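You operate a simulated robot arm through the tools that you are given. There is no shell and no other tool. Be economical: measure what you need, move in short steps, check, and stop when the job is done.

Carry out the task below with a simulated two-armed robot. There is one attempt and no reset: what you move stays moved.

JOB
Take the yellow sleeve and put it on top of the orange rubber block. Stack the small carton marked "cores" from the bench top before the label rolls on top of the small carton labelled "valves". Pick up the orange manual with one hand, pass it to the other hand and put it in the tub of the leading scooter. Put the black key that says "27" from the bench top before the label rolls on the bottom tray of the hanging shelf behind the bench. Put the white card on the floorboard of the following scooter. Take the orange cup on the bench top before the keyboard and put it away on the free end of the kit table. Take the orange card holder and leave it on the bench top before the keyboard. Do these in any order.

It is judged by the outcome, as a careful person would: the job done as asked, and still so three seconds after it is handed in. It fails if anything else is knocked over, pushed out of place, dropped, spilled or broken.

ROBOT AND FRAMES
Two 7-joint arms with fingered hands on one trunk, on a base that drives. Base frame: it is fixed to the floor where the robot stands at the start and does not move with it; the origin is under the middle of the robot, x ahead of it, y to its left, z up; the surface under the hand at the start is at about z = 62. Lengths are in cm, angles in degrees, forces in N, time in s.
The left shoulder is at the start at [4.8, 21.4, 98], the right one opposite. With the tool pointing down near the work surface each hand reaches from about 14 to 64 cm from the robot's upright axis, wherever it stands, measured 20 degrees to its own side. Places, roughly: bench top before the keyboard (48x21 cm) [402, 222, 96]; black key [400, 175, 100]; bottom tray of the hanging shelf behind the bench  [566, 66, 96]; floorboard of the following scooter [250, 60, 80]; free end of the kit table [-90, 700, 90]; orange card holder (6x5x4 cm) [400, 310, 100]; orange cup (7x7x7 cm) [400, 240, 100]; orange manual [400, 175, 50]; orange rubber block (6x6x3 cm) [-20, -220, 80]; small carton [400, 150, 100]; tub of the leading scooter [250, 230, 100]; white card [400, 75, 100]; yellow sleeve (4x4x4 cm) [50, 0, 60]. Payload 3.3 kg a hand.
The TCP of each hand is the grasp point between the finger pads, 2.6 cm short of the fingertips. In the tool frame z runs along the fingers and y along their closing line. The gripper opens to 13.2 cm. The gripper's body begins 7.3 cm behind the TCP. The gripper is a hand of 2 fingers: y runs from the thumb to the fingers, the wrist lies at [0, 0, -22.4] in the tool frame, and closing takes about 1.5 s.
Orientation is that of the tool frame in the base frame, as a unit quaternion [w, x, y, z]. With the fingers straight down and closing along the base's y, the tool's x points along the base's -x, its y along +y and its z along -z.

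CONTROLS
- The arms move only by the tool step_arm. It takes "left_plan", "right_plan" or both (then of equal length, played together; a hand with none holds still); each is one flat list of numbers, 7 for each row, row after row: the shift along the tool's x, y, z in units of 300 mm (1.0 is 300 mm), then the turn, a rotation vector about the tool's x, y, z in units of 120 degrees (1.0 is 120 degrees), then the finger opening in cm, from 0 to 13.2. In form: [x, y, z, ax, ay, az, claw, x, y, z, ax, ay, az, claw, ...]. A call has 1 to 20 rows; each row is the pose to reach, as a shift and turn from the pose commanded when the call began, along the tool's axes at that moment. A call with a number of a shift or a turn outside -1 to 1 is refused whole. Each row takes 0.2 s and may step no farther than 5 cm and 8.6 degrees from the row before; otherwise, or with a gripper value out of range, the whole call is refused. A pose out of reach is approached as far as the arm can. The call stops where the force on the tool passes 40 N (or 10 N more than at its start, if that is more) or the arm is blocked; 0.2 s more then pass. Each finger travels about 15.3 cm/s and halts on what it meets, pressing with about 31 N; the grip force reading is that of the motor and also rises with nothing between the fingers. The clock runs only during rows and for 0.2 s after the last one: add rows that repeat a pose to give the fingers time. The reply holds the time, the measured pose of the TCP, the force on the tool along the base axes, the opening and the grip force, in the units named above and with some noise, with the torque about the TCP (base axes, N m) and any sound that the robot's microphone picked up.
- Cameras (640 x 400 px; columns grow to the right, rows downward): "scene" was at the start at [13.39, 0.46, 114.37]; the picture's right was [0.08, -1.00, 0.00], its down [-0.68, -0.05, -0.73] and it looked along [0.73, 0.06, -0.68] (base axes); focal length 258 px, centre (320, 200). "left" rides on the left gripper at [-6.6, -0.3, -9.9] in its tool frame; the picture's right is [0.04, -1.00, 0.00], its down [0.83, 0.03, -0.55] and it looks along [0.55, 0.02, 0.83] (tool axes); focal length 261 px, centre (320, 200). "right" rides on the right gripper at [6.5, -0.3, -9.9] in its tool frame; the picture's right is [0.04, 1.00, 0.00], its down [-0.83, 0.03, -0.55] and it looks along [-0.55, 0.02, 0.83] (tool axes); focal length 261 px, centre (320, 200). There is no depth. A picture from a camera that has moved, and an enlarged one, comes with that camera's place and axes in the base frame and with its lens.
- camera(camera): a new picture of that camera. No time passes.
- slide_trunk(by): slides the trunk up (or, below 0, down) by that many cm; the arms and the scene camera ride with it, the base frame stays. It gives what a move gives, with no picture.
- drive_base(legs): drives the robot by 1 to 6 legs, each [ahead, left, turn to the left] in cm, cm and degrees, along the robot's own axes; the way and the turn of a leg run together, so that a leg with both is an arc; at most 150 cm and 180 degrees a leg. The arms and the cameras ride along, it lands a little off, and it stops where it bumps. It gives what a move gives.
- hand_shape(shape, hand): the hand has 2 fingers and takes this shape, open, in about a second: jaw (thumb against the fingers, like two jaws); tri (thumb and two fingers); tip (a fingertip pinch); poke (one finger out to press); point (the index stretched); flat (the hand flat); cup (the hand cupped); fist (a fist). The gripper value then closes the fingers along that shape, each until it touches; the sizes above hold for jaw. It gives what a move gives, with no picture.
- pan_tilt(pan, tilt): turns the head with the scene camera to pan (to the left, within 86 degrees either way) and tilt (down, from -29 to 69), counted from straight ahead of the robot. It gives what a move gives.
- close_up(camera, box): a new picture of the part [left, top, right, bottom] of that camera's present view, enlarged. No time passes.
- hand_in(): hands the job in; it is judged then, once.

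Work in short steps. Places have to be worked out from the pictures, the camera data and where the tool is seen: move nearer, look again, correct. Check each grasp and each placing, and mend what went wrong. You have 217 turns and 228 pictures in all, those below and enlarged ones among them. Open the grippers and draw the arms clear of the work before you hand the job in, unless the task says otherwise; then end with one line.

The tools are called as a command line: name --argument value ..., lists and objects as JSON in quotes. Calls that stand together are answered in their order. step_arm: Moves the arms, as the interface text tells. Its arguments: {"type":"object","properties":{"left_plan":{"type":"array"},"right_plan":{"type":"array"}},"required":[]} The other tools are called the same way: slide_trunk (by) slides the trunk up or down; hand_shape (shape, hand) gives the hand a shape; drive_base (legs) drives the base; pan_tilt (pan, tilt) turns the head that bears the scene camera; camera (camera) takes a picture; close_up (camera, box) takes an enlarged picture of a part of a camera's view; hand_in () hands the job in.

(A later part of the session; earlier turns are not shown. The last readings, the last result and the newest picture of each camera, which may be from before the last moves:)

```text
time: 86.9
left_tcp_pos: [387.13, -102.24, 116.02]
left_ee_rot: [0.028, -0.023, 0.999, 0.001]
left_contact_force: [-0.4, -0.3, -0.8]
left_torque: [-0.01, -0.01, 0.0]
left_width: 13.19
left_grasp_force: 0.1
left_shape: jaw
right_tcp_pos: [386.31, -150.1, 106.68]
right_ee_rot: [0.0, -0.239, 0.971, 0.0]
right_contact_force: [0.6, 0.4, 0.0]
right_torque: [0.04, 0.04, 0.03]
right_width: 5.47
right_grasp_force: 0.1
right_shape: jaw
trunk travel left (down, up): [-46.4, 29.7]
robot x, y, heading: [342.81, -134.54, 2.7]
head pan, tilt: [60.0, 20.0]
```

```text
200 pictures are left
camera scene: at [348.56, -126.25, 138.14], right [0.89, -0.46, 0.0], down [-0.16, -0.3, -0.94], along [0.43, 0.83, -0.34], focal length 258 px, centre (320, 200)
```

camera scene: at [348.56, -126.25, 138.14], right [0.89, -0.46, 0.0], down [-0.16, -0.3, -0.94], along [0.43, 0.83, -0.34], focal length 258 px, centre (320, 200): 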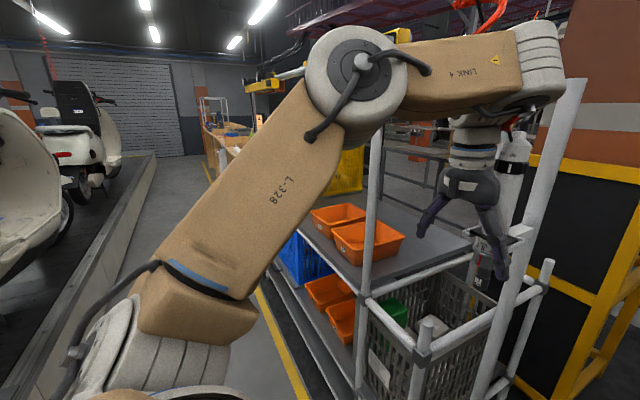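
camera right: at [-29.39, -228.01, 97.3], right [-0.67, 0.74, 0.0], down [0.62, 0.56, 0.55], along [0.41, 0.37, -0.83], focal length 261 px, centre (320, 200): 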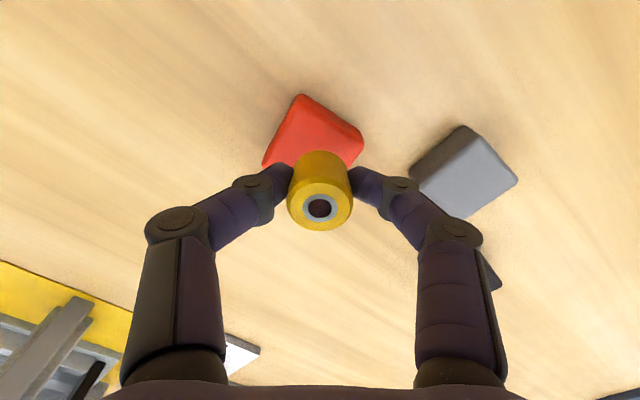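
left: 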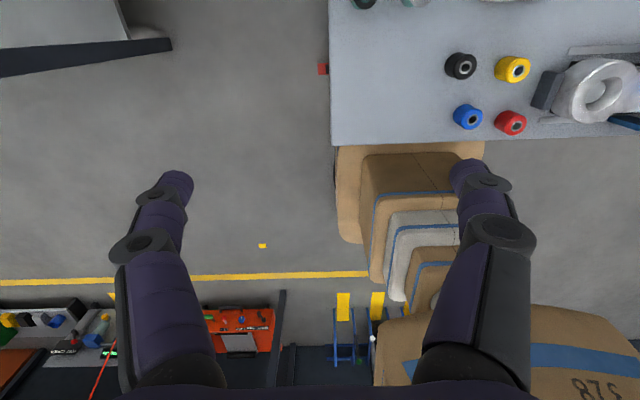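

Hands sit level with the rack posts (x≈386), so I retract both arms ~15 cm before moving sideways in the aisle.

step_arm --left_plan '[0.08, 0, 0, 0, 0.014, 0, 8, 0.16, 0, 0, 0, 0.028, 0, 6, 0.25, 0, 0, 0, 0.028, 0, 6, 0.34, 0, 0, 0, 0.028, 0, 6, 0.43, 0, 0, 0, 0.028, 0, 6, 0.5, 0, 0, 0, 0.028, 0, 6]' --right_plan '[0.07, 0.037, -0.03, 0, 0, 0.035, 6, 0.14, 0.074, -0.06, 0, 0, 0.07, 6, 0.21, 0.11, -0.1, 0, 0, 0.11, 6, 0.28, 0.148, -0.12, 0, 0, 0.145, 6, 0.36, 0.19, -0.12, 0, 0, 0.18, 6, 0.413, 0.217, -0.12, 0, 0, 0.21, 6]'

drive_base --legs '[[-6, 0, -2.6], [0, 20, 0]]'

camera --camera "scene"

```text
time: 88.3
left_tcp_pos: [371.98, -103.14, 115.12]
left_ee_rot: [-0.001, -0.024, 1.0, 0.0]
left_contact_force: [0.3, -0.6, 0.2]
left_torque: [-0.03, 0.01, -0.01]
left_width: 6.04
left_grasp_force: 0.0
left_shape: jaw
right_tcp_pos: [372.11, -150.38, 110.43]
right_ee_rot: [0.002, -0.02, 1.0, 0.001]
right_contact_force: [0.0, -0.7, 0.1]
right_torque: [0.0, -0.01, 0.01]
right_width: 5.96
right_grasp_force: 0.0
right_shape: jaw
trunk travel left (down, up): [-46.4, 29.7]
robot x, y, heading: [342.43, -134.52, 3.0]
head pan, tilt: [60.0, 20.0]
```

```text
time: 90.5
left_tcp_pos: [367.64, -84.8, 115.1]
left_ee_rot: [0.0, 0.002, 1.0, -0.001]
left_contact_force: [0.9, 0.8, -0.6]
left_torque: [-0.01, 0.02, -0.01]
left_width: 6.06
left_grasp_force: 0.0
left_shape: jaw
right_tcp_pos: [365.56, -131.87, 110.37]
right_ee_rot: [0.001, 0.003, 1.0, 0.0]
right_contact_force: [0.5, 0.6, 0.4]
right_torque: [-0.07, 0.0, -0.04]
right_width: 5.96
right_grasp_force: 0.2
right_shape: jaw
trunk travel left (down, up): [-46.4, 29.7]
robot x, y, heading: [336.3, -114.52, 0.1]
head pan, tilt: [60.0, 20.0]
```

```text
199 pictures are left
camera scene: at [343.01, -106.71, 138.13], right [0.86, -0.5, 0.0], down [-0.17, -0.3, -0.94], along [0.47, 0.81, -0.34], focal length 258 px, centre (320, 200)
```

scene: 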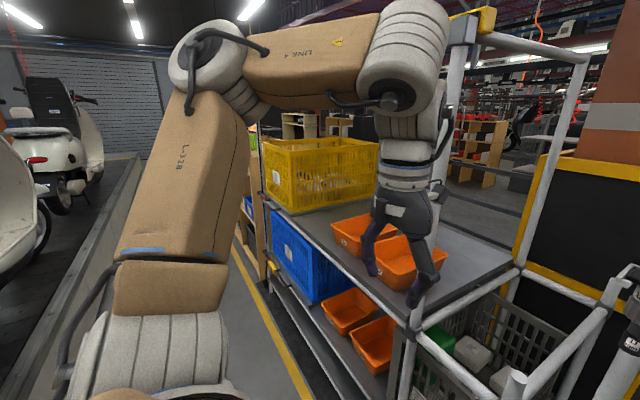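

Clearance to the rack is about 15 cm now. Continue left along the aisle.

drive_base --legs '[[0, 95, 0]]'

pan_tilt --pan 45 --tilt 25

camera --camera "scene"

```text
time: 95.4
left_tcp_pos: [366.59, 10.13, 115.04]
left_ee_rot: [0.0, -0.007, 1.0, -0.001]
left_contact_force: [0.2, 0.5, -0.3]
left_torque: [0.0, 0.03, 0.01]
left_width: 6.08
left_grasp_force: 0.1
left_shape: jaw
right_tcp_pos: [365.11, -36.92, 110.47]
right_ee_rot: [0.0, -0.006, 1.0, 0.001]
right_contact_force: [0.0, 0.3, -1.3]
right_torque: [0.01, 0.01, 0.0]
right_width: 5.95
right_grasp_force: 0.0
right_shape: jaw
trunk travel left (down, up): [-46.4, 29.7]
robot x, y, heading: [335.88, -20.2, 0.9]
head pan, tilt: [60.0, 20.0]
```

```text
time: 96.2
left_tcp_pos: [366.44, 10.21, 115.1]
left_ee_rot: [0.0, -0.008, 1.0, 0.0]
left_contact_force: [0.3, 0.0, -0.4]
left_torque: [0.02, 0.02, 0.0]
left_width: 6.07
left_grasp_force: 0.1
left_shape: jaw
right_tcp_pos: [365.13, -37.07, 110.41]
right_ee_rot: [0.001, -0.007, 1.0, 0.0]
right_contact_force: [-0.1, 0.0, -0.2]
right_torque: [0.03, 0.0, 0.04]
right_width: 5.96
right_grasp_force: 0.0
right_shape: jaw
trunk travel left (down, up): [-46.4, 29.7]
robot x, y, heading: [336.0, -20.23, 0.9]
head pan, tilt: [45.0, 25.0]
```

```text
198 pictures are left
camera scene: at [344.13, -13.8, 137.33], right [0.72, -0.7, 0.0], down [-0.29, -0.3, -0.91], along [0.63, 0.65, -0.42], focal length 258 px, centre (320, 200)
```

scene: 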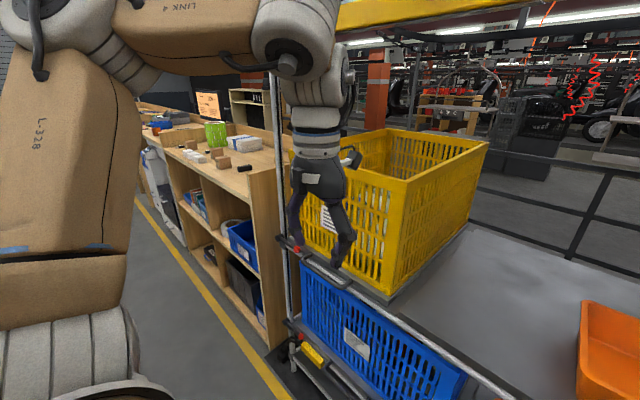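

The bench starts just past the rack. Continue left ~95 cm and look at its top.

drive_base --legs '[[0, 100, -1]]'

pan_tilt --pan 0 --tilt 25

camera --camera "scene"

pan_tilt --pan 40 --tilt 25

camera --camera "scene"

```text
time: 101.4
left_tcp_pos: [368.74, 110.33, 115.12]
left_ee_rot: [0.0, 0.016, 1.0, 0.0]
left_contact_force: [0.3, 0.2, -0.2]
left_torque: [0.0, -0.02, -0.04]
left_width: 6.07
left_grasp_force: 0.1
left_shape: jaw
right_tcp_pos: [365.13, 63.31, 110.47]
right_ee_rot: [0.0, 0.017, 1.0, 0.002]
right_contact_force: [0.3, -0.3, 0.4]
right_torque: [-0.03, -0.01, -0.01]
right_width: 5.97
right_grasp_force: 0.0
right_shape: jaw
trunk travel left (down, up): [-46.4, 29.7]
robot x, y, heading: [336.79, 81.7, -1.9]
head pan, tilt: [45.0, 25.0]
```

```text
time: 102.6
left_tcp_pos: [368.68, 110.28, 115.22]
left_ee_rot: [0.0, 0.016, 1.0, -0.001]
left_contact_force: [0.1, -0.4, -0.8]
left_torque: [0.02, -0.01, -0.02]
left_width: 6.07
left_grasp_force: 0.0
left_shape: jaw
right_tcp_pos: [365.09, 63.33, 110.43]
right_ee_rot: [0.001, 0.018, 1.0, 0.001]
right_contact_force: [0.3, -0.6, -0.7]
right_torque: [-0.01, 0.03, 0.02]
right_width: 5.96
right_grasp_force: 0.0
right_shape: jaw
trunk travel left (down, up): [-46.4, 29.7]
robot x, y, heading: [336.49, 81.66, -1.5]
head pan, tilt: [0.0, 25.0]
```

```text
197 pictures are left
camera scene: at [347.71, 80.89, 137.33], right [-0.03, -1.0, 0.0], down [-0.42, 0.01, -0.91], along [0.91, -0.03, -0.42], focal length 258 px, centre (320, 200)
```

scene: 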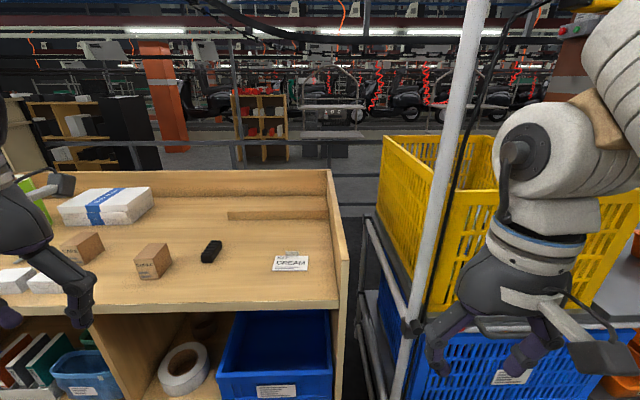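

```text
time: 103.6
left_tcp_pos: [368.66, 110.42, 115.16]
left_ee_rot: [0.0, 0.015, 1.0, 0.0]
left_contact_force: [0.8, -0.1, 0.0]
left_torque: [-0.04, -0.01, -0.01]
left_width: 6.07
left_grasp_force: 0.0
left_shape: jaw
right_tcp_pos: [365.17, 63.34, 110.27]
right_ee_rot: [0.001, 0.017, 1.0, 0.0]
right_contact_force: [0.1, 0.9, -0.6]
right_torque: [0.01, 0.04, 0.0]
right_width: 5.93
right_grasp_force: 0.1
right_shape: jaw
trunk travel left (down, up): [-46.4, 29.7]
robot x, y, heading: [336.5, 81.05, -1.5]
head pan, tilt: [40.0, 25.0]
```

```text
196 pictures are left
camera scene: at [345.75, 86.87, 137.33], right [0.62, -0.79, 0.0], down [-0.33, -0.26, -0.91], along [0.71, 0.56, -0.42], focal length 258 px, centre (320, 200)
```

scene: 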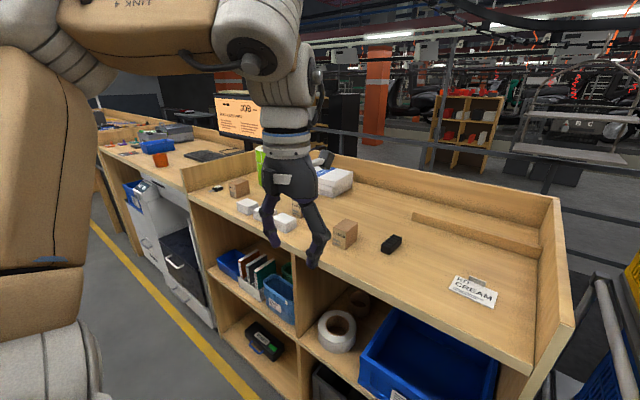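

Bench found: card "CREAM" near (401, 87), cartons further left; the ABC shelf seems to hang beyond a railing. Look closely at the card and that shelf.

close_up --camera "scene" --box '[430, 230, 540, 320]'

close_up --camera "scene" --box '[400, 40, 640, 200]'

close_up --camera "scene" --box '[180, 140, 440, 300]'

```text
4.44 times, centred on (485, 275) of scene
camera zoom: at [345.75, 86.87, 137.33], right [0.62, -0.79, 0.0], down [-0.33, -0.26, -0.91], along [0.71, 0.56, -0.42], focal length 1147 px, centre (-413, -133)
```

zoom: 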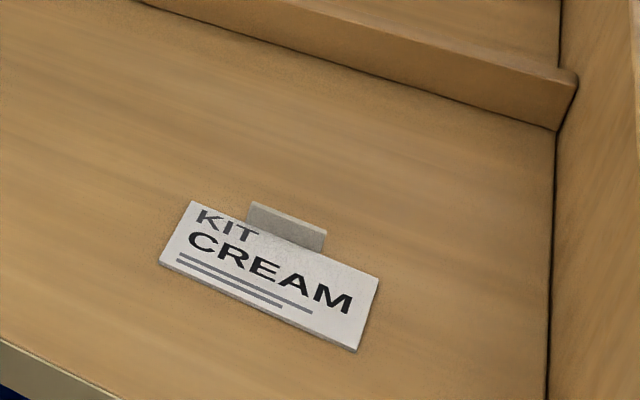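

```text
2.50 times, centred on (520, 120) of scene
camera zoom: at [345.75, 86.87, 137.33], right [0.62, -0.79, 0.0], down [-0.33, -0.26, -0.91], along [0.71, 0.56, -0.42], focal length 645 px, centre (-180, 400)
```

zoom: 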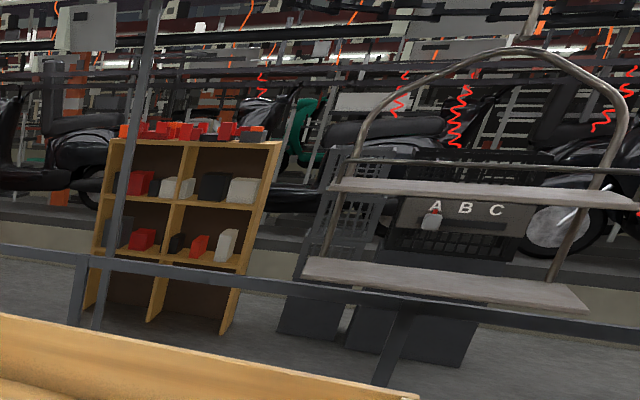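

```text
2.46 times, centred on (310, 220) of scene
camera zoom: at [345.75, 86.87, 137.33], right [0.62, -0.79, 0.0], down [-0.33, -0.26, -0.91], along [0.71, 0.56, -0.42], focal length 635 px, centre (345, 151)
```

zoom: 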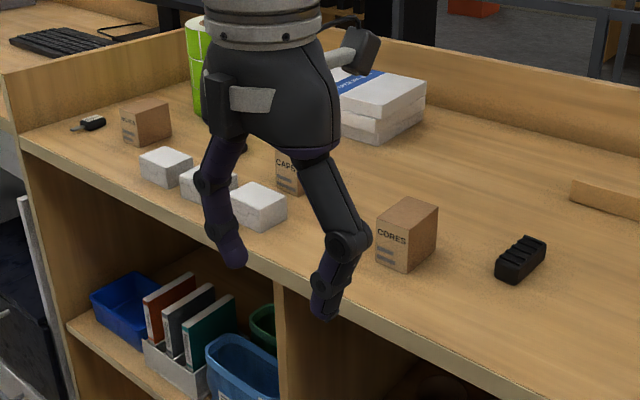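

Card carries a raised tab (good to grip). Cartons CORES, CAPS and another, plus a key fob are further left. Shift left 45 cm and look straight down at the bench.

drive_base --legs '[[0, 50, 1.5]]'

pan_tilt --pan 5 --tilt 38

camera --camera "scene"

close_up --camera "scene" --box '[160, 100, 480, 300]'

```text
time: 106.5
left_tcp_pos: [368.18, 159.81, 115.11]
left_ee_rot: [0.0, -0.005, 1.0, 0.0]
left_contact_force: [0.1, -0.4, 0.3]
left_torque: [-0.03, 0.03, 0.01]
left_width: 6.05
left_grasp_force: 0.2
left_shape: jaw
right_tcp_pos: [366.4, 112.63, 110.32]
right_ee_rot: [0.001, -0.002, 1.0, 0.001]
right_contact_force: [0.3, 0.8, -0.8]
right_torque: [-0.01, -0.04, -0.02]
right_width: 5.94
right_grasp_force: 0.2
right_shape: jaw
trunk travel left (down, up): [-46.4, 29.7]
robot x, y, heading: [337.23, 129.73, 0.5]
head pan, tilt: [40.0, 25.0]
```

```text
time: 107.5
left_tcp_pos: [368.12, 159.83, 115.06]
left_ee_rot: [0.0, -0.005, 1.0, 0.0]
left_contact_force: [0.4, 1.2, 0.0]
left_torque: [-0.01, 0.0, -0.01]
left_width: 6.06
left_grasp_force: 0.0
left_shape: jaw
right_tcp_pos: [366.43, 112.6, 110.3]
right_ee_rot: [0.001, -0.003, 1.0, 0.002]
right_contact_force: [-1.0, 0.7, 0.3]
right_torque: [0.0, 0.0, -0.01]
right_width: 5.95
right_grasp_force: 0.0
right_shape: jaw
trunk travel left (down, up): [-46.4, 29.7]
robot x, y, heading: [337.25, 129.59, 0.4]
head pan, tilt: [5.0, 38.0]
```

```text
192 pictures are left
camera scene: at [347.62, 130.31, 135.3], right [0.1, -1.0, 0.0], down [-0.61, -0.06, -0.79], along [0.78, 0.08, -0.62], focal length 258 px, centre (320, 200)
```

scene: 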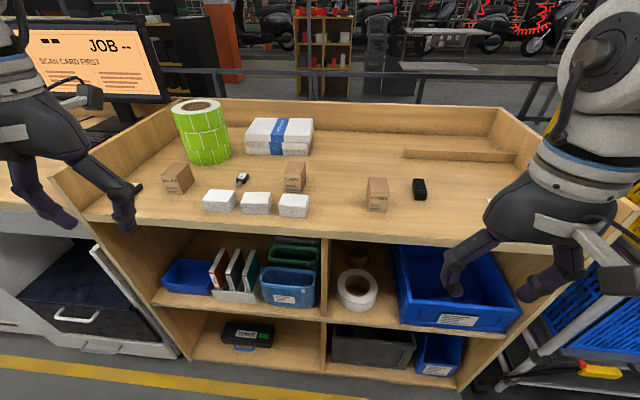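

```text
2.00 times, centred on (320, 200) of scene
camera zoom: at [347.62, 130.31, 135.3], right [0.1, -1.0, 0.0], down [-0.61, -0.06, -0.79], along [0.78, 0.08, -0.62], focal length 516 px, centre (320, 200)
```

zoom: 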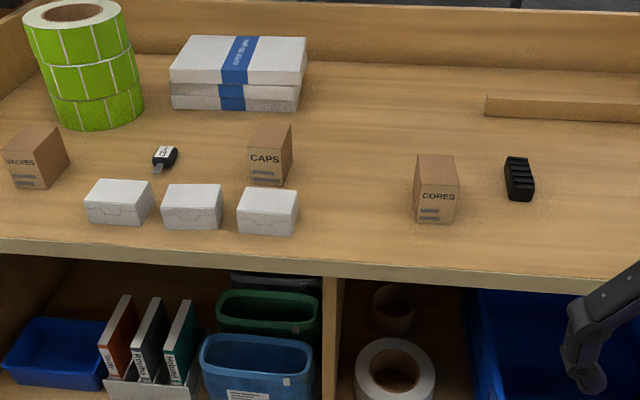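

CORES top centre works out at (401.8, 121.4, 98.8), bench top z≈92.5, VALVES at (403, 174), key at (408, 159). Drive ahead 17 cm to bring CORES into right-hand reach.

drive_base --legs '[[17, 0, 0]]'

camera --camera "right"

```text
time: 109.0
left_tcp_pos: [384.85, 160.05, 115.02]
left_ee_rot: [-0.002, -0.005, 1.0, 0.0]
left_contact_force: [0.4, 0.0, 0.1]
left_torque: [0.03, 0.03, -0.02]
left_width: 6.07
left_grasp_force: 0.2
left_shape: jaw
right_tcp_pos: [383.26, 112.96, 110.32]
right_ee_rot: [0.0, -0.004, 1.0, 0.001]
right_contact_force: [-0.1, -0.2, 0.1]
right_torque: [0.0, 0.03, 0.01]
right_width: 5.95
right_grasp_force: 0.0
right_shape: jaw
trunk travel left (down, up): [-46.4, 29.7]
robot x, y, heading: [353.96, 129.61, 0.7]
head pan, tilt: [5.0, 38.0]
```

```text
190 pictures are left
camera right: at [376.86, 112.45, 120.14], right [-0.05, 1.0, 0.0], down [0.83, 0.04, 0.55], along [0.55, 0.03, -0.83], focal length 261 px, centre (320, 200)
```

right: 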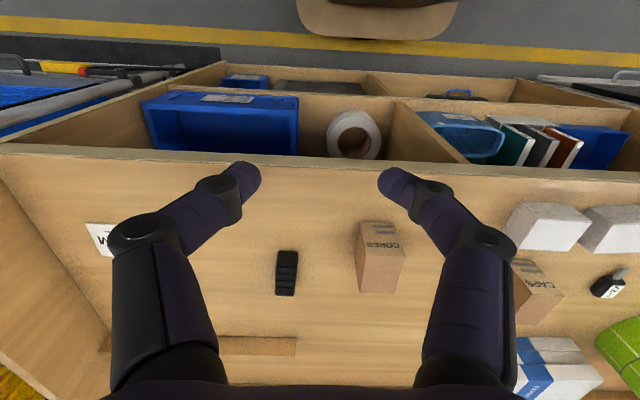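

CORES re-measured at (401, 121). Move the right hand above it, opened to 8.5 cm.

step_arm --right_plan '[-0.1, 0.045, 0, 0, 0, 0, 7, -0.22, 0.1, 0, 0, 0, 0, 8, -0.34, 0.16, 0, 0, 0, 0, 8.5, -0.46, 0.21, 0.05, 0, 0, 0, 8.5, -0.56, 0.26, 0.13, 0, 0, 0, 8.5, -0.597, 0.27, 0.22, 0, 0, 0, 8.5, -0.597, 0.27, 0.22, 0, 0, 0, 8.5]'

camera --camera "right"

```text
time: 110.5
left_tcp_pos: [384.81, 160.07, 115.17]
left_ee_rot: [0.0, -0.005, 1.0, 0.0]
left_contact_force: [-0.5, 0.0, -0.4]
left_torque: [0.0, 0.01, -0.02]
left_width: 6.08
left_grasp_force: 0.1
left_shape: jaw
right_tcp_pos: [400.95, 121.17, 103.98]
right_ee_rot: [0.001, -0.004, 1.0, 0.001]
right_contact_force: [-0.9, 0.5, -0.3]
right_torque: [-0.03, 0.03, -0.01]
right_width: 8.45
right_grasp_force: 0.0
right_shape: jaw
trunk travel left (down, up): [-46.4, 29.7]
robot x, y, heading: [353.98, 130.12, 0.8]
head pan, tilt: [5.0, 38.0]
```

```text
189 pictures are left
camera right: at [394.43, 120.69, 113.86], right [-0.05, 1.0, 0.0], down [0.83, 0.04, 0.55], along [0.55, 0.03, -0.83], focal length 261 px, centre (320, 200)
```

right: 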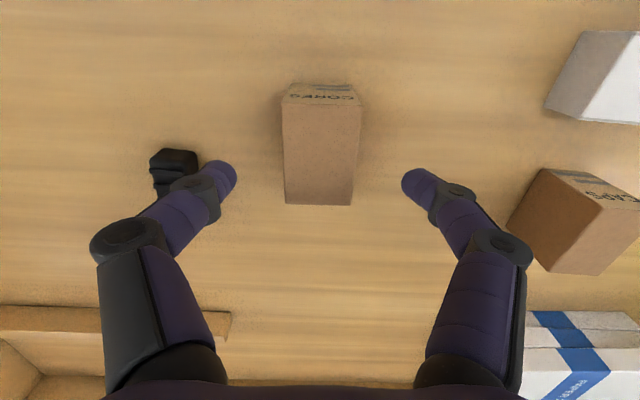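

Centred. Lower to 96 and close.

step_arm --right_plan '[0, 0, 0.1, 0, 0, 0, 8.5, 0, 0, 0.2, 0, 0, 0, 8.5, 0, 0, 0.26, 0, 0, 0, 8.5, 0, 0, 0.26, 0, 0, 0, 7, 0, 0, 0.26, 0, 0, 0, 5.5, 0, 0, 0.26, 0, 0, 0, 4, 0, 0, 0.26, 0, 0, 0, 3, 0, 0, 0.26, 0, 0, 0, 3, 0, 0, 0.26, 0, 0, 0, 3]'

```text
time: 112.5
left_tcp_pos: [384.78, 160.1, 115.14]
left_ee_rot: [0.001, -0.006, 1.0, 0.0]
left_contact_force: [-0.1, 0.1, 0.3]
left_torque: [-0.03, 0.0, 0.0]
left_width: 6.06
left_grasp_force: 0.1
left_shape: jaw
right_tcp_pos: [401.11, 121.18, 96.0]
right_ee_rot: [0.001, -0.003, 1.0, 0.002]
right_contact_force: [-0.5, 0.6, 0.2]
right_torque: [-0.02, 0.03, 0.02]
right_width: 3.88
right_grasp_force: 30.3
right_shape: jaw
trunk travel left (down, up): [-46.4, 29.7]
robot x, y, heading: [353.95, 129.82, 0.6]
head pan, tilt: [5.0, 38.0]
```

Gripped (3.9 cm, 30 N). Lift 13 cm and shift the base 57 cm left to VALVES.

step_arm --right_plan '[0, 0, -0.1, 0, 0, 0, 3, 0, 0, -0.22, 0, 0, 0, 3, 0, 0, -0.34, 0, 0, 0, 3, 0, 0, -0.46, 0, 0, 0, 3, 0, 0, -0.46, 0, 0, 0, 3]'

drive_base --legs '[[0, 57, 0]]'

camera --camera "right"

camera --camera "scene"

```text
time: 113.8
left_tcp_pos: [384.74, 160.1, 115.09]
left_ee_rot: [0.001, -0.005, 1.0, 0.0]
left_contact_force: [0.6, -1.0, 0.2]
left_torque: [0.0, -0.03, 0.0]
left_width: 6.03
left_grasp_force: 0.0
left_shape: jaw
right_tcp_pos: [401.77, 119.37, 110.04]
right_ee_rot: [-0.005, 0.023, 1.0, 0.019]
right_contact_force: [0.3, 0.7, -1.6]
right_torque: [0.01, -0.02, 0.03]
right_width: 3.88
right_grasp_force: 30.3
right_shape: jaw
trunk travel left (down, up): [-46.4, 29.7]
robot x, y, heading: [353.71, 129.61, 0.6]
head pan, tilt: [5.0, 38.0]
```

```text
time: 117.0
left_tcp_pos: [384.43, 216.16, 115.14]
left_ee_rot: [0.0, -0.004, 1.0, 0.0]
left_contact_force: [0.2, -0.9, -0.3]
left_torque: [0.01, -0.03, -0.02]
left_width: 6.08
left_grasp_force: 0.0
left_shape: jaw
right_tcp_pos: [401.33, 175.48, 110.65]
right_ee_rot: [0.002, 0.023, 1.0, 0.02]
right_contact_force: [0.7, 0.5, -1.3]
right_torque: [-0.02, -0.01, 0.03]
right_width: 3.89
right_grasp_force: 30.6
right_shape: jaw
trunk travel left (down, up): [-46.4, 29.7]
robot x, y, heading: [353.48, 186.32, 0.4]
head pan, tilt: [5.0, 38.0]
```

```text
188 pictures are left
camera right: at [394.89, 174.96, 120.49], right [0.01, 1.0, 0.04], down [0.83, -0.03, 0.55], along [0.56, 0.03, -0.83], focal length 261 px, centre (320, 200)
```

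right: 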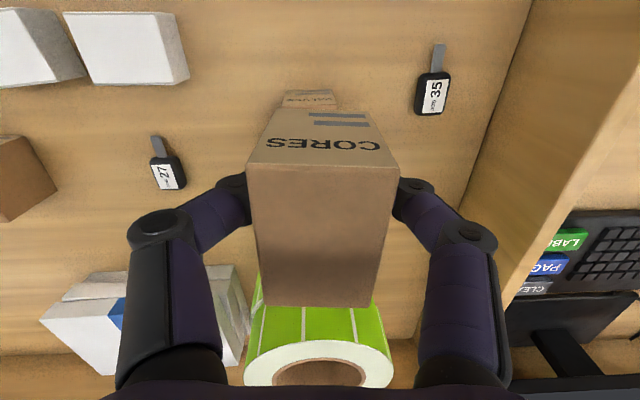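

```text
187 pictures are left
camera scene: at [363.89, 186.77, 135.29], right [0.09, -1.0, 0.0], down [-0.61, -0.06, -0.79], along [0.78, 0.07, -0.62], focal length 258 px, centre (320, 200)
```

scene: 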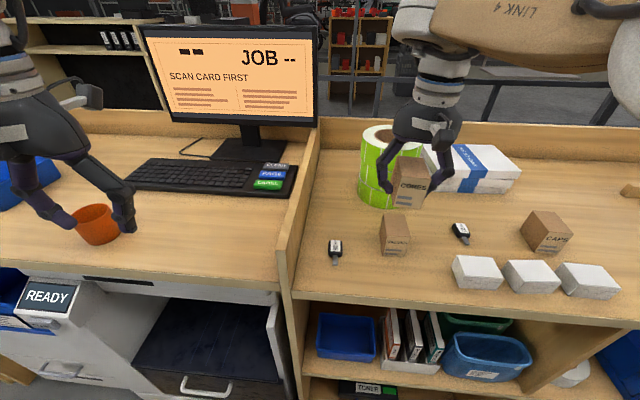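

CORES is right near VALVES (top centre ≈ (403.6, 174.4, 98.8)). Square the hand up and hover ~2 cm above it.

step_arm --right_plan '[-0.04, -0.02, 0.03, 0.01, 0, -0.011, 3, -0.077, -0.041, 0.1, 0.019, 0.002, -0.022, 3, -0.077, -0.041, 0.16, 0.019, 0.002, -0.022, 3, -0.077, -0.041, 0.204, 0.019, 0.002, -0.022, 3, -0.077, -0.041, 0.204, 0.019, 0.002, -0.022, 3]'

camera --camera "right"

close_up --camera "scene" --box '[340, 140, 470, 270]'

```text
time: 118.2
left_tcp_pos: [384.34, 216.16, 115.18]
left_ee_rot: [0.0, -0.004, 1.0, 0.001]
left_contact_force: [0.0, 0.0, -0.4]
left_torque: [0.02, 0.02, -0.01]
left_width: 6.06
left_grasp_force: 0.0
left_shape: jaw
right_tcp_pos: [403.67, 174.15, 104.47]
right_ee_rot: [-0.001, 0.001, 1.0, 0.002]
right_contact_force: [-0.7, -0.4, -1.3]
right_torque: [0.0, 0.0, -0.02]
right_width: 3.9
right_grasp_force: 31.0
right_shape: jaw
right hand out of reach, approached as far as the arm can: row 1, 2, 3
trunk travel left (down, up): [-46.4, 29.7]
robot x, y, heading: [353.26, 185.78, 0.1]
head pan, tilt: [5.0, 38.0]
```

```text
186 pictures are left
camera right: at [397.17, 173.79, 114.35], right [-0.04, 1.0, 0.0], down [0.83, 0.03, 0.55], along [0.55, 0.02, -0.83], focal length 261 px, centre (320, 200)
```

right: 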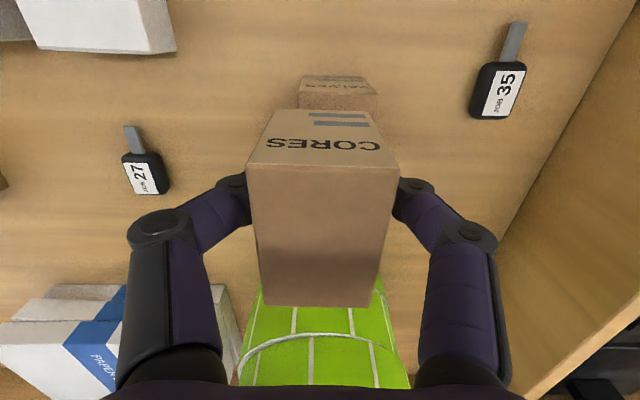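

```text
3.08 times, centred on (405, 205) of scene
camera zoom: at [363.89, 186.67, 135.29], right [0.09, -1.0, 0.0], down [-0.61, -0.06, -0.79], along [0.78, 0.07, -0.62], focal length 794 px, centre (58, 185)
```

zoom: 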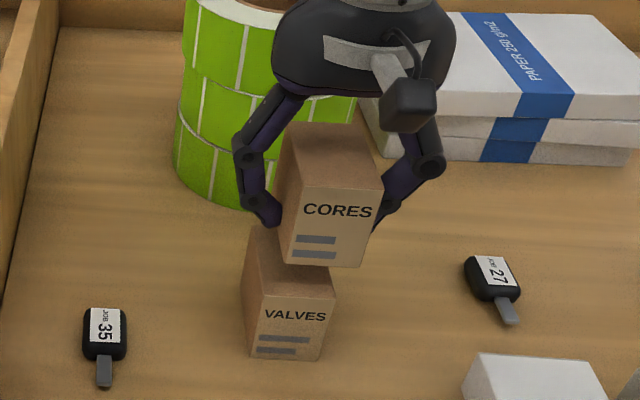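

CORES is ~0.8 cm to the right of VALVES' centre. Correct +0.8 in y and come down close.

step_arm --right_plan '[0.005, 0.027, 0, 0, 0, 0, 3, 0.005, 0.027, 0.03, 0, 0, 0, 3, 0.005, 0.027, 0.055, 0, 0, 0, 3, 0.005, 0.027, 0.055, 0, 0, 0, 3]'

close_up --camera "scene" --box '[360, 170, 440, 270]'

```text
time: 119.2
left_tcp_pos: [384.43, 216.24, 115.23]
left_ee_rot: [-0.001, -0.003, 1.0, 0.0]
left_contact_force: [-0.1, -0.3, 0.5]
left_torque: [0.0, -0.01, 0.02]
left_width: 6.07
left_grasp_force: 0.0
left_shape: jaw
right_tcp_pos: [403.42, 175.12, 102.71]
right_ee_rot: [-0.001, 0.001, 1.0, 0.0]
right_contact_force: [-0.2, -0.9, -1.4]
right_torque: [0.01, 0.01, 0.01]
right_width: 3.87
right_grasp_force: 30.9
right_shape: jaw
trunk travel left (down, up): [-46.4, 29.7]
robot x, y, heading: [353.27, 186.0, 0.5]
head pan, tilt: [5.0, 38.0]
```

```text
4.00 times, centred on (400, 220) of scene
camera zoom: at [363.89, 186.68, 135.29], right [0.09, -1.0, 0.0], down [-0.61, -0.06, -0.79], along [0.78, 0.07, -0.62], focal length 1032 px, centre (0, 120)
```

zoom: 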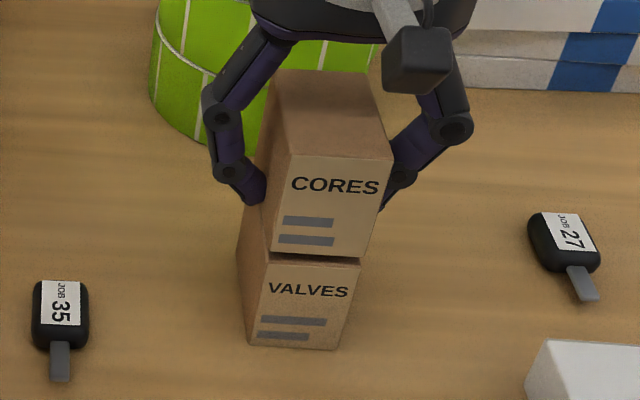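

Well aligned. Creep down until contact.

step_arm --right_plan '[0, 0, 0.006, 0, 0, 0, 3, 0, 0, 0.012, 0, 0, 0, 3, 0, 0, 0.018, 0, 0, 0, 3, 0, 0, 0.018, 0, 0, 0, 3]'

```text
time: 120.2
left_tcp_pos: [384.31, 216.14, 115.12]
left_ee_rot: [0.001, -0.003, 1.0, 0.0]
left_contact_force: [0.3, -1.4, 0.6]
left_torque: [-0.01, 0.01, 0.01]
left_width: 6.06
left_grasp_force: 0.1
left_shape: jaw
right_tcp_pos: [403.49, 175.19, 102.16]
right_ee_rot: [-0.001, 0.002, 1.0, 0.001]
right_contact_force: [-0.1, -0.4, -0.2]
right_torque: [-0.06, -0.01, 0.01]
right_width: 3.87
right_grasp_force: 30.9
right_shape: jaw
trunk travel left (down, up): [-46.4, 29.7]
robot x, y, heading: [353.33, 185.89, 0.5]
head pan, tilt: [5.0, 38.0]
```

step_arm --right_plan '[0, 0, 0.006, 0, 0, 0, 3, 0, 0, 0.012, 0, 0, 0, 3, 0, 0, 0.012, 0, 0, 0, 3]'

close_up --camera "scene" --box '[360, 170, 440, 270]'

```text
time: 121.0
left_tcp_pos: [384.28, 216.11, 115.24]
left_ee_rot: [0.001, -0.003, 1.0, -0.001]
left_contact_force: [-0.1, -0.1, 0.2]
left_torque: [0.03, 0.01, 0.03]
left_width: 6.05
left_grasp_force: 0.0
left_shape: jaw
right_tcp_pos: [403.58, 175.16, 102.11]
right_ee_rot: [0.001, 0.001, 1.0, 0.002]
right_contact_force: [2.3, -0.8, 24.3]
right_torque: [-0.1, -0.04, 0.02]
right_width: 3.98
right_grasp_force: 30.8
right_shape: jaw
trunk travel left (down, up): [-46.4, 29.7]
robot x, y, heading: [353.49, 185.71, 0.4]
head pan, tilt: [5.0, 38.0]
```

```text
4.00 times, centred on (400, 220) of scene
camera zoom: at [363.71, 186.72, 135.33], right [0.09, -1.0, 0.0], down [-0.61, -0.06, -0.79], along [0.79, 0.07, -0.61], focal length 1032 px, centre (0, 120)
```

zoom: 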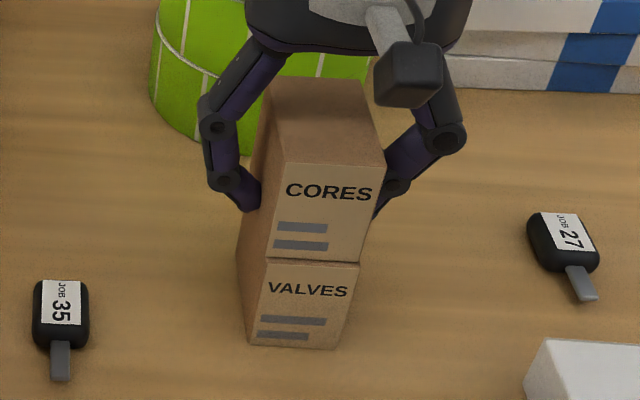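

Seated (24 N). Relieve, open slowly and rise.

step_arm --right_plan '[0, 0, -0.008, 0, 0, 0, 3, 0, 0, -0.008, 0, 0, 0, 4.2, 0, 0, -0.008, 0, 0, 0, 5, 0, 0, -0.008, 0, 0, 0, 6.5, 0, 0, -0.008, 0, 0, 0, 6.5, 0, 0, -0.1, 0, 0, 0, 6.5, 0, 0, -0.22, 0, 0, 0, 6.5, 0, 0, -0.36, 0, 0, 0, 6.5]'

camera --camera "scene"

camera --camera "right"

```text
time: 122.8
left_tcp_pos: [384.33, 216.26, 115.14]
left_ee_rot: [0.001, -0.004, 1.0, 0.0]
left_contact_force: [1.3, -0.4, -0.4]
left_torque: [0.0, 0.02, 0.01]
left_width: 6.08
left_grasp_force: 0.0
left_shape: jaw
right_tcp_pos: [401.11, 175.87, 110.06]
right_ee_rot: [-0.002, 0.005, 1.0, 0.004]
right_contact_force: [-0.1, 0.6, -0.9]
right_torque: [0.0, -0.02, 0.02]
right_width: 6.47
right_grasp_force: 0.1
right_shape: jaw
right hand out of reach, approached as far as the arm can: row 7, 8
trunk travel left (down, up): [-46.4, 29.7]
robot x, y, heading: [353.62, 185.89, 0.4]
head pan, tilt: [5.0, 38.0]
```

```text
182 pictures are left
camera scene: at [363.79, 186.73, 135.3], right [0.09, -1.0, 0.0], down [-0.61, -0.06, -0.79], along [0.78, 0.07, -0.62], focal length 258 px, centre (320, 200)
```

scene: 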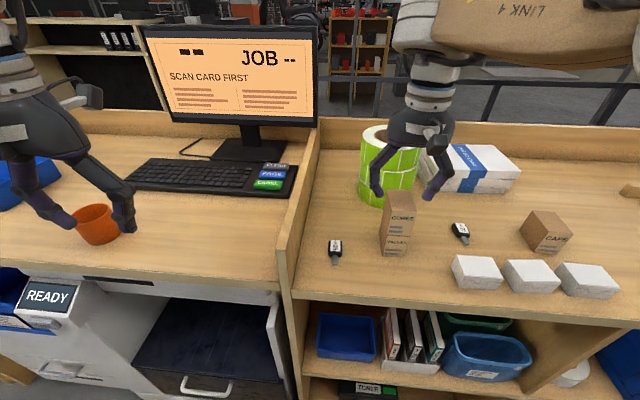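

```text
181 pictures are left
camera right: at [394.69, 175.44, 119.94], right [-0.03, 1.0, 0.01], down [0.84, 0.02, 0.55], along [0.55, 0.02, -0.84], focal length 261 px, centre (320, 200)
```

right: 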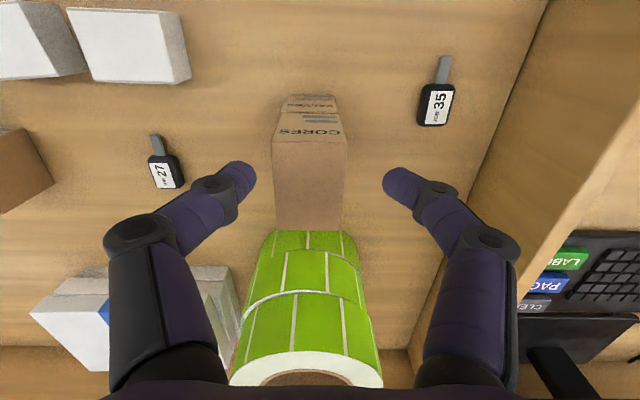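

CORES sits squarely on VALVES. Next the card holder further left: retract the right hand and drive left ~75 cm.

step_arm --right_plan '[0.12, -0.03, -0.03, 0, 0, 0, 6.5, 0.26, -0.06, -0.08, 0, 0, 0, 6.5, 0.4, -0.09, -0.12, 0, 0, 0, 6.5, 0.53, -0.12, -0.12, 0, 0, 0, 6.5, 0.53, -0.12, -0.12, 0, 0, 0, 6.5]'

drive_base --legs '[[-3, 0, 0], [0, 82, 0]]'

pan_tilt --pan 20 --tilt 38

camera --camera "scene"

camera --camera "left"

```text
time: 124.0
left_tcp_pos: [384.54, 216.29, 115.12]
left_ee_rot: [0.0, -0.003, 1.0, 0.0]
left_contact_force: [-0.5, -1.0, 0.2]
left_torque: [0.02, -0.01, -0.03]
left_width: 6.07
left_grasp_force: 0.1
left_shape: jaw
right_tcp_pos: [385.08, 172.35, 113.12]
right_ee_rot: [0.0, 0.001, 1.0, 0.001]
right_contact_force: [-0.3, 0.4, -1.0]
right_torque: [0.02, 0.04, 0.01]
right_width: 6.48
right_grasp_force: 0.0
right_shape: jaw
trunk travel left (down, up): [-46.4, 29.7]
robot x, y, heading: [353.28, 186.03, 0.4]
head pan, tilt: [5.0, 38.0]
```

```text
time: 128.8
left_tcp_pos: [382.47, 297.28, 115.11]
left_ee_rot: [0.0, 0.01, 1.0, -0.001]
left_contact_force: [0.5, 0.4, 0.0]
left_torque: [0.03, 0.03, 0.04]
left_width: 6.04
left_grasp_force: 0.1
left_shape: jaw
right_tcp_pos: [382.06, 253.53, 113.14]
right_ee_rot: [-0.001, 0.013, 1.0, 0.002]
right_contact_force: [0.5, 0.1, 0.6]
right_torque: [-0.05, 0.0, 0.0]
right_width: 6.51
right_grasp_force: 0.0
right_shape: jaw
trunk travel left (down, up): [-46.4, 29.7]
robot x, y, heading: [350.66, 268.0, -1.0]
head pan, tilt: [5.0, 38.0]
```

```text
time: 129.6
left_tcp_pos: [382.51, 297.21, 115.01]
left_ee_rot: [0.0, 0.01, 1.0, 0.0]
left_contact_force: [-0.9, 0.1, 0.4]
left_torque: [0.02, 0.02, 0.02]
left_width: 6.03
left_grasp_force: 0.0
left_shape: jaw
right_tcp_pos: [382.04, 253.52, 113.14]
right_ee_rot: [-0.001, 0.012, 1.0, 0.001]
right_contact_force: [-0.2, -0.1, 0.3]
right_torque: [0.02, 0.0, -0.02]
right_width: 6.48
right_grasp_force: 0.1
right_shape: jaw
trunk travel left (down, up): [-46.4, 29.7]
robot x, y, heading: [350.62, 268.16, -0.8]
head pan, tilt: [20.0, 38.0]
```

```text
180 pictures are left
camera scene: at [360.75, 270.52, 135.29], right [0.32, -0.95, 0.0], down [-0.58, -0.2, -0.79], along [0.75, 0.26, -0.62], focal length 258 px, centre (320, 200)
```

scene: 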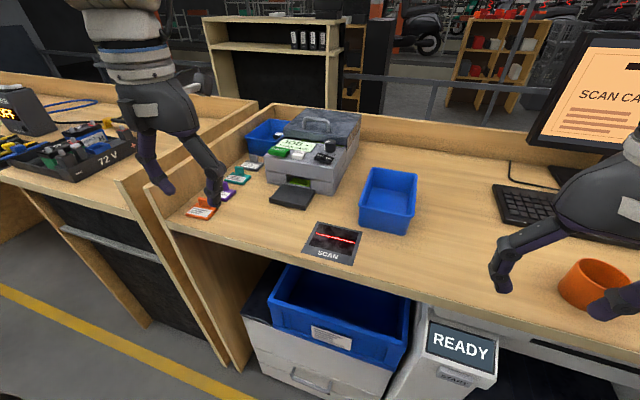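

```text
179 pictures are left
camera left: at [388.88, 296.89, 124.98], right [-0.06, -1.0, 0.0], down [-0.83, 0.05, 0.55], along [-0.55, 0.03, -0.83], focal length 261 px, centre (320, 200)
```

left: 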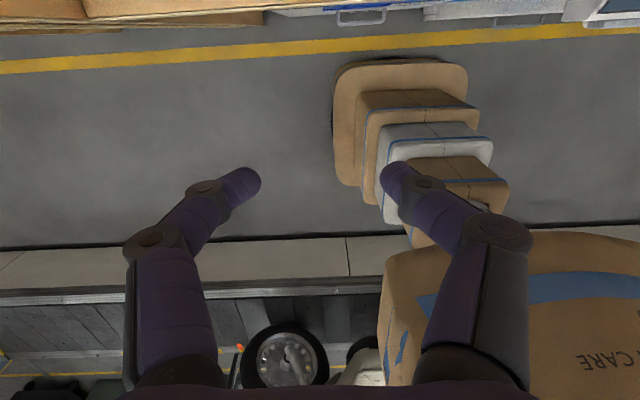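

The card holders are in a row by the left end; zoom in on the orange one.

close_up --camera "scene" --box '[170, 140, 290, 230]'

```text
4.44 times, centred on (230, 185) of scene
camera zoom: at [360.75, 270.52, 135.29], right [0.32, -0.95, 0.0], down [-0.58, -0.2, -0.79], along [0.75, 0.26, -0.62], focal length 1147 px, centre (720, 267)
```

zoom: 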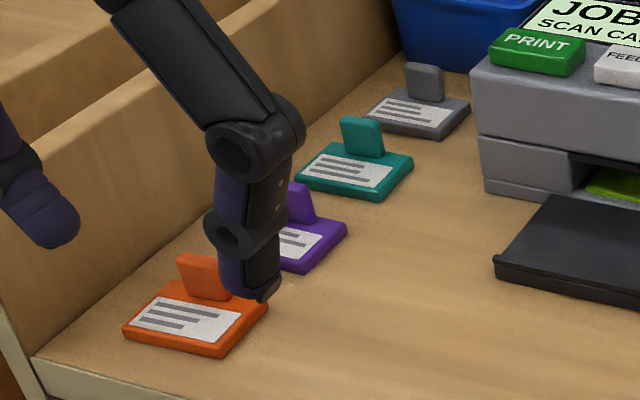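

The orange holder has an upright tab at about (399, 313.8), thin along x. I drive 24 cm left and turn the left hand 90° so it can pinch the tab front-to-back, clear of the end panel.

drive_base --legs '[[0, 24, 0]]'

step_arm --left_plan '[0, 0, -0.02, 0, 0, 0.07, 6, 0, -0.02, -0.03, 0, 0, 0.14, 6, 0, -0.05, -0.03, 0, 0, 0.21, 6, 0, -0.1, -0.03, 0, 0, 0.28, 6, 0, -0.13, -0.03, 0, 0, 0.35, 6, 0, -0.17, -0.03, 0, 0, 0.42, 6, 0, -0.2, -0.03, 0, 0, 0.49, 6, 0, -0.2, -0.03, 0, 0, 0.56, 6, 0, -0.2, -0.03, 0, 0, 0.63, 6, 0, -0.2, -0.03, 0, 0, 0.69, 6, 0, -0.2, -0.03, 0, 0, 0.75, 6, 0, -0.2, -0.03, 0, 0, 0.75, 6]'

camera --camera "left"

camera --camera "scene"

```text
time: 131.3
left_tcp_pos: [382.8, 321.63, 115.18]
left_ee_rot: [0.001, 0.009, 1.0, 0.001]
left_contact_force: [0.7, 0.0, -0.6]
left_torque: [-0.01, -0.01, -0.01]
left_width: 6.07
left_grasp_force: 0.0
left_shape: jaw
right_tcp_pos: [382.36, 277.71, 113.07]
right_ee_rot: [-0.001, 0.012, 1.0, 0.001]
right_contact_force: [0.1, -0.4, 0.2]
right_torque: [-0.01, 0.01, 0.01]
right_width: 6.47
right_grasp_force: 0.2
right_shape: jaw
trunk travel left (down, up): [-46.4, 29.7]
robot x, y, heading: [351.28, 292.16, -0.7]
head pan, tilt: [20.0, 38.0]
```

```text
time: 133.9
left_tcp_pos: [383.06, 311.09, 112.64]
left_ee_rot: [0.0, 0.713, 0.701, 0.0]
left_contact_force: [0.8, 0.7, -0.1]
left_torque: [0.01, -0.04, 0.0]
left_width: 6.06
left_grasp_force: 0.0
left_shape: jaw
left hand out of reach, approached as far as the arm can: row 9, 10, 11, 12
right_tcp_pos: [382.5, 277.73, 113.13]
right_ee_rot: [-0.001, 0.012, 1.0, 0.002]
right_contact_force: [-0.6, 0.3, 0.2]
right_torque: [-0.02, 0.0, 0.0]
right_width: 6.46
right_grasp_force: 0.1
right_shape: jaw
trunk travel left (down, up): [-46.4, 29.7]
robot x, y, heading: [350.94, 292.48, -0.9]
head pan, tilt: [20.0, 38.0]
```

```text
177 pictures are left
camera left: at [382.63, 304.53, 122.49], right [-1.0, 0.06, 0.0], down [0.05, 0.83, 0.55], along [0.03, 0.55, -0.83], focal length 261 px, centre (320, 200)
```

left: 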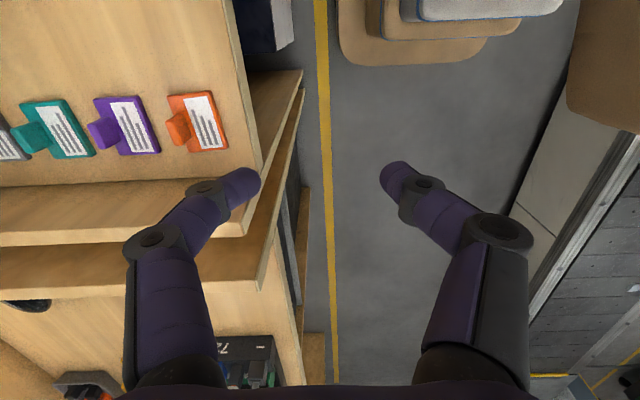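

```text
176 pictures are left
camera scene: at [361.11, 294.77, 135.3], right [0.33, -0.95, 0.0], down [-0.58, -0.2, -0.79], along [0.74, 0.26, -0.62], focal length 258 px, centre (320, 200)
```

scene: 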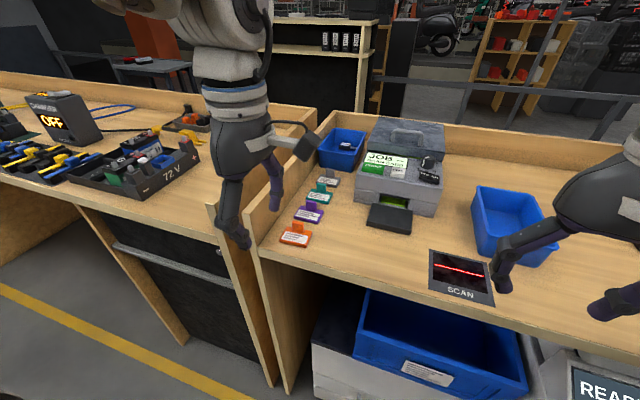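

Holder tab measured near (398, 313). Hover the left hand above it at z≈105.

step_arm --left_plan '[0.02, 0.12, 0, 0, 0, 0, 5, 0.04, 0.25, 0.02, 0, 0, 0, 4.5, 0.06, 0.38, 0.08, 0, 0, 0, 4.5, 0.072, 0.5, 0.16, 0, 0, 0, 4.5, 0.072, 0.5, 0.25, 0, 0, 0, 4.5, 0.072, 0.5, 0.25, 0, 0, 0, 4.5]'

camera --camera "left"

close_up --camera "scene" --box '[220, 140, 380, 270]'

```text
time: 135.3
left_tcp_pos: [391.02, 306.32, 103.82]
left_ee_rot: [0.001, 0.713, 0.701, 0.001]
left_contact_force: [-0.6, -0.7, 0.7]
left_torque: [0.0, -0.01, -0.02]
left_width: 4.48
left_grasp_force: 0.0
left_shape: jaw
left hand out of reach, approached as far as the arm can: row 1, 2, 3, 4, 5, 6
right_tcp_pos: [382.32, 277.61, 113.05]
right_ee_rot: [-0.001, 0.012, 1.0, 0.002]
right_contact_force: [0.1, -0.2, -0.1]
right_torque: [0.0, -0.05, -0.02]
right_width: 6.45
right_grasp_force: 0.1
right_shape: jaw
trunk travel left (down, up): [-46.4, 29.7]
robot x, y, heading: [351.15, 291.94, -1.0]
head pan, tilt: [20.0, 38.0]
```

```text
175 pictures are left
camera left: at [390.53, 299.83, 113.57], right [-1.0, 0.06, 0.0], down [0.05, 0.83, 0.55], along [0.03, 0.55, -0.83], focal length 261 px, centre (320, 200)
```

left: 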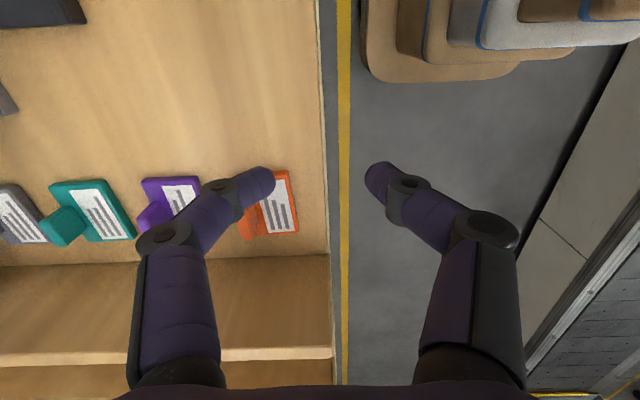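

```text
3.08 times, centred on (300, 205) of scene
camera zoom: at [361.07, 294.65, 135.3], right [0.33, -0.95, 0.0], down [-0.58, -0.2, -0.79], along [0.75, 0.26, -0.62], focal length 794 px, centre (382, 185)
```

zoom: 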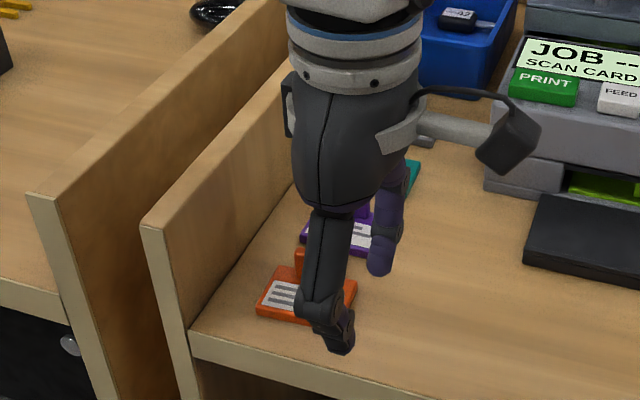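

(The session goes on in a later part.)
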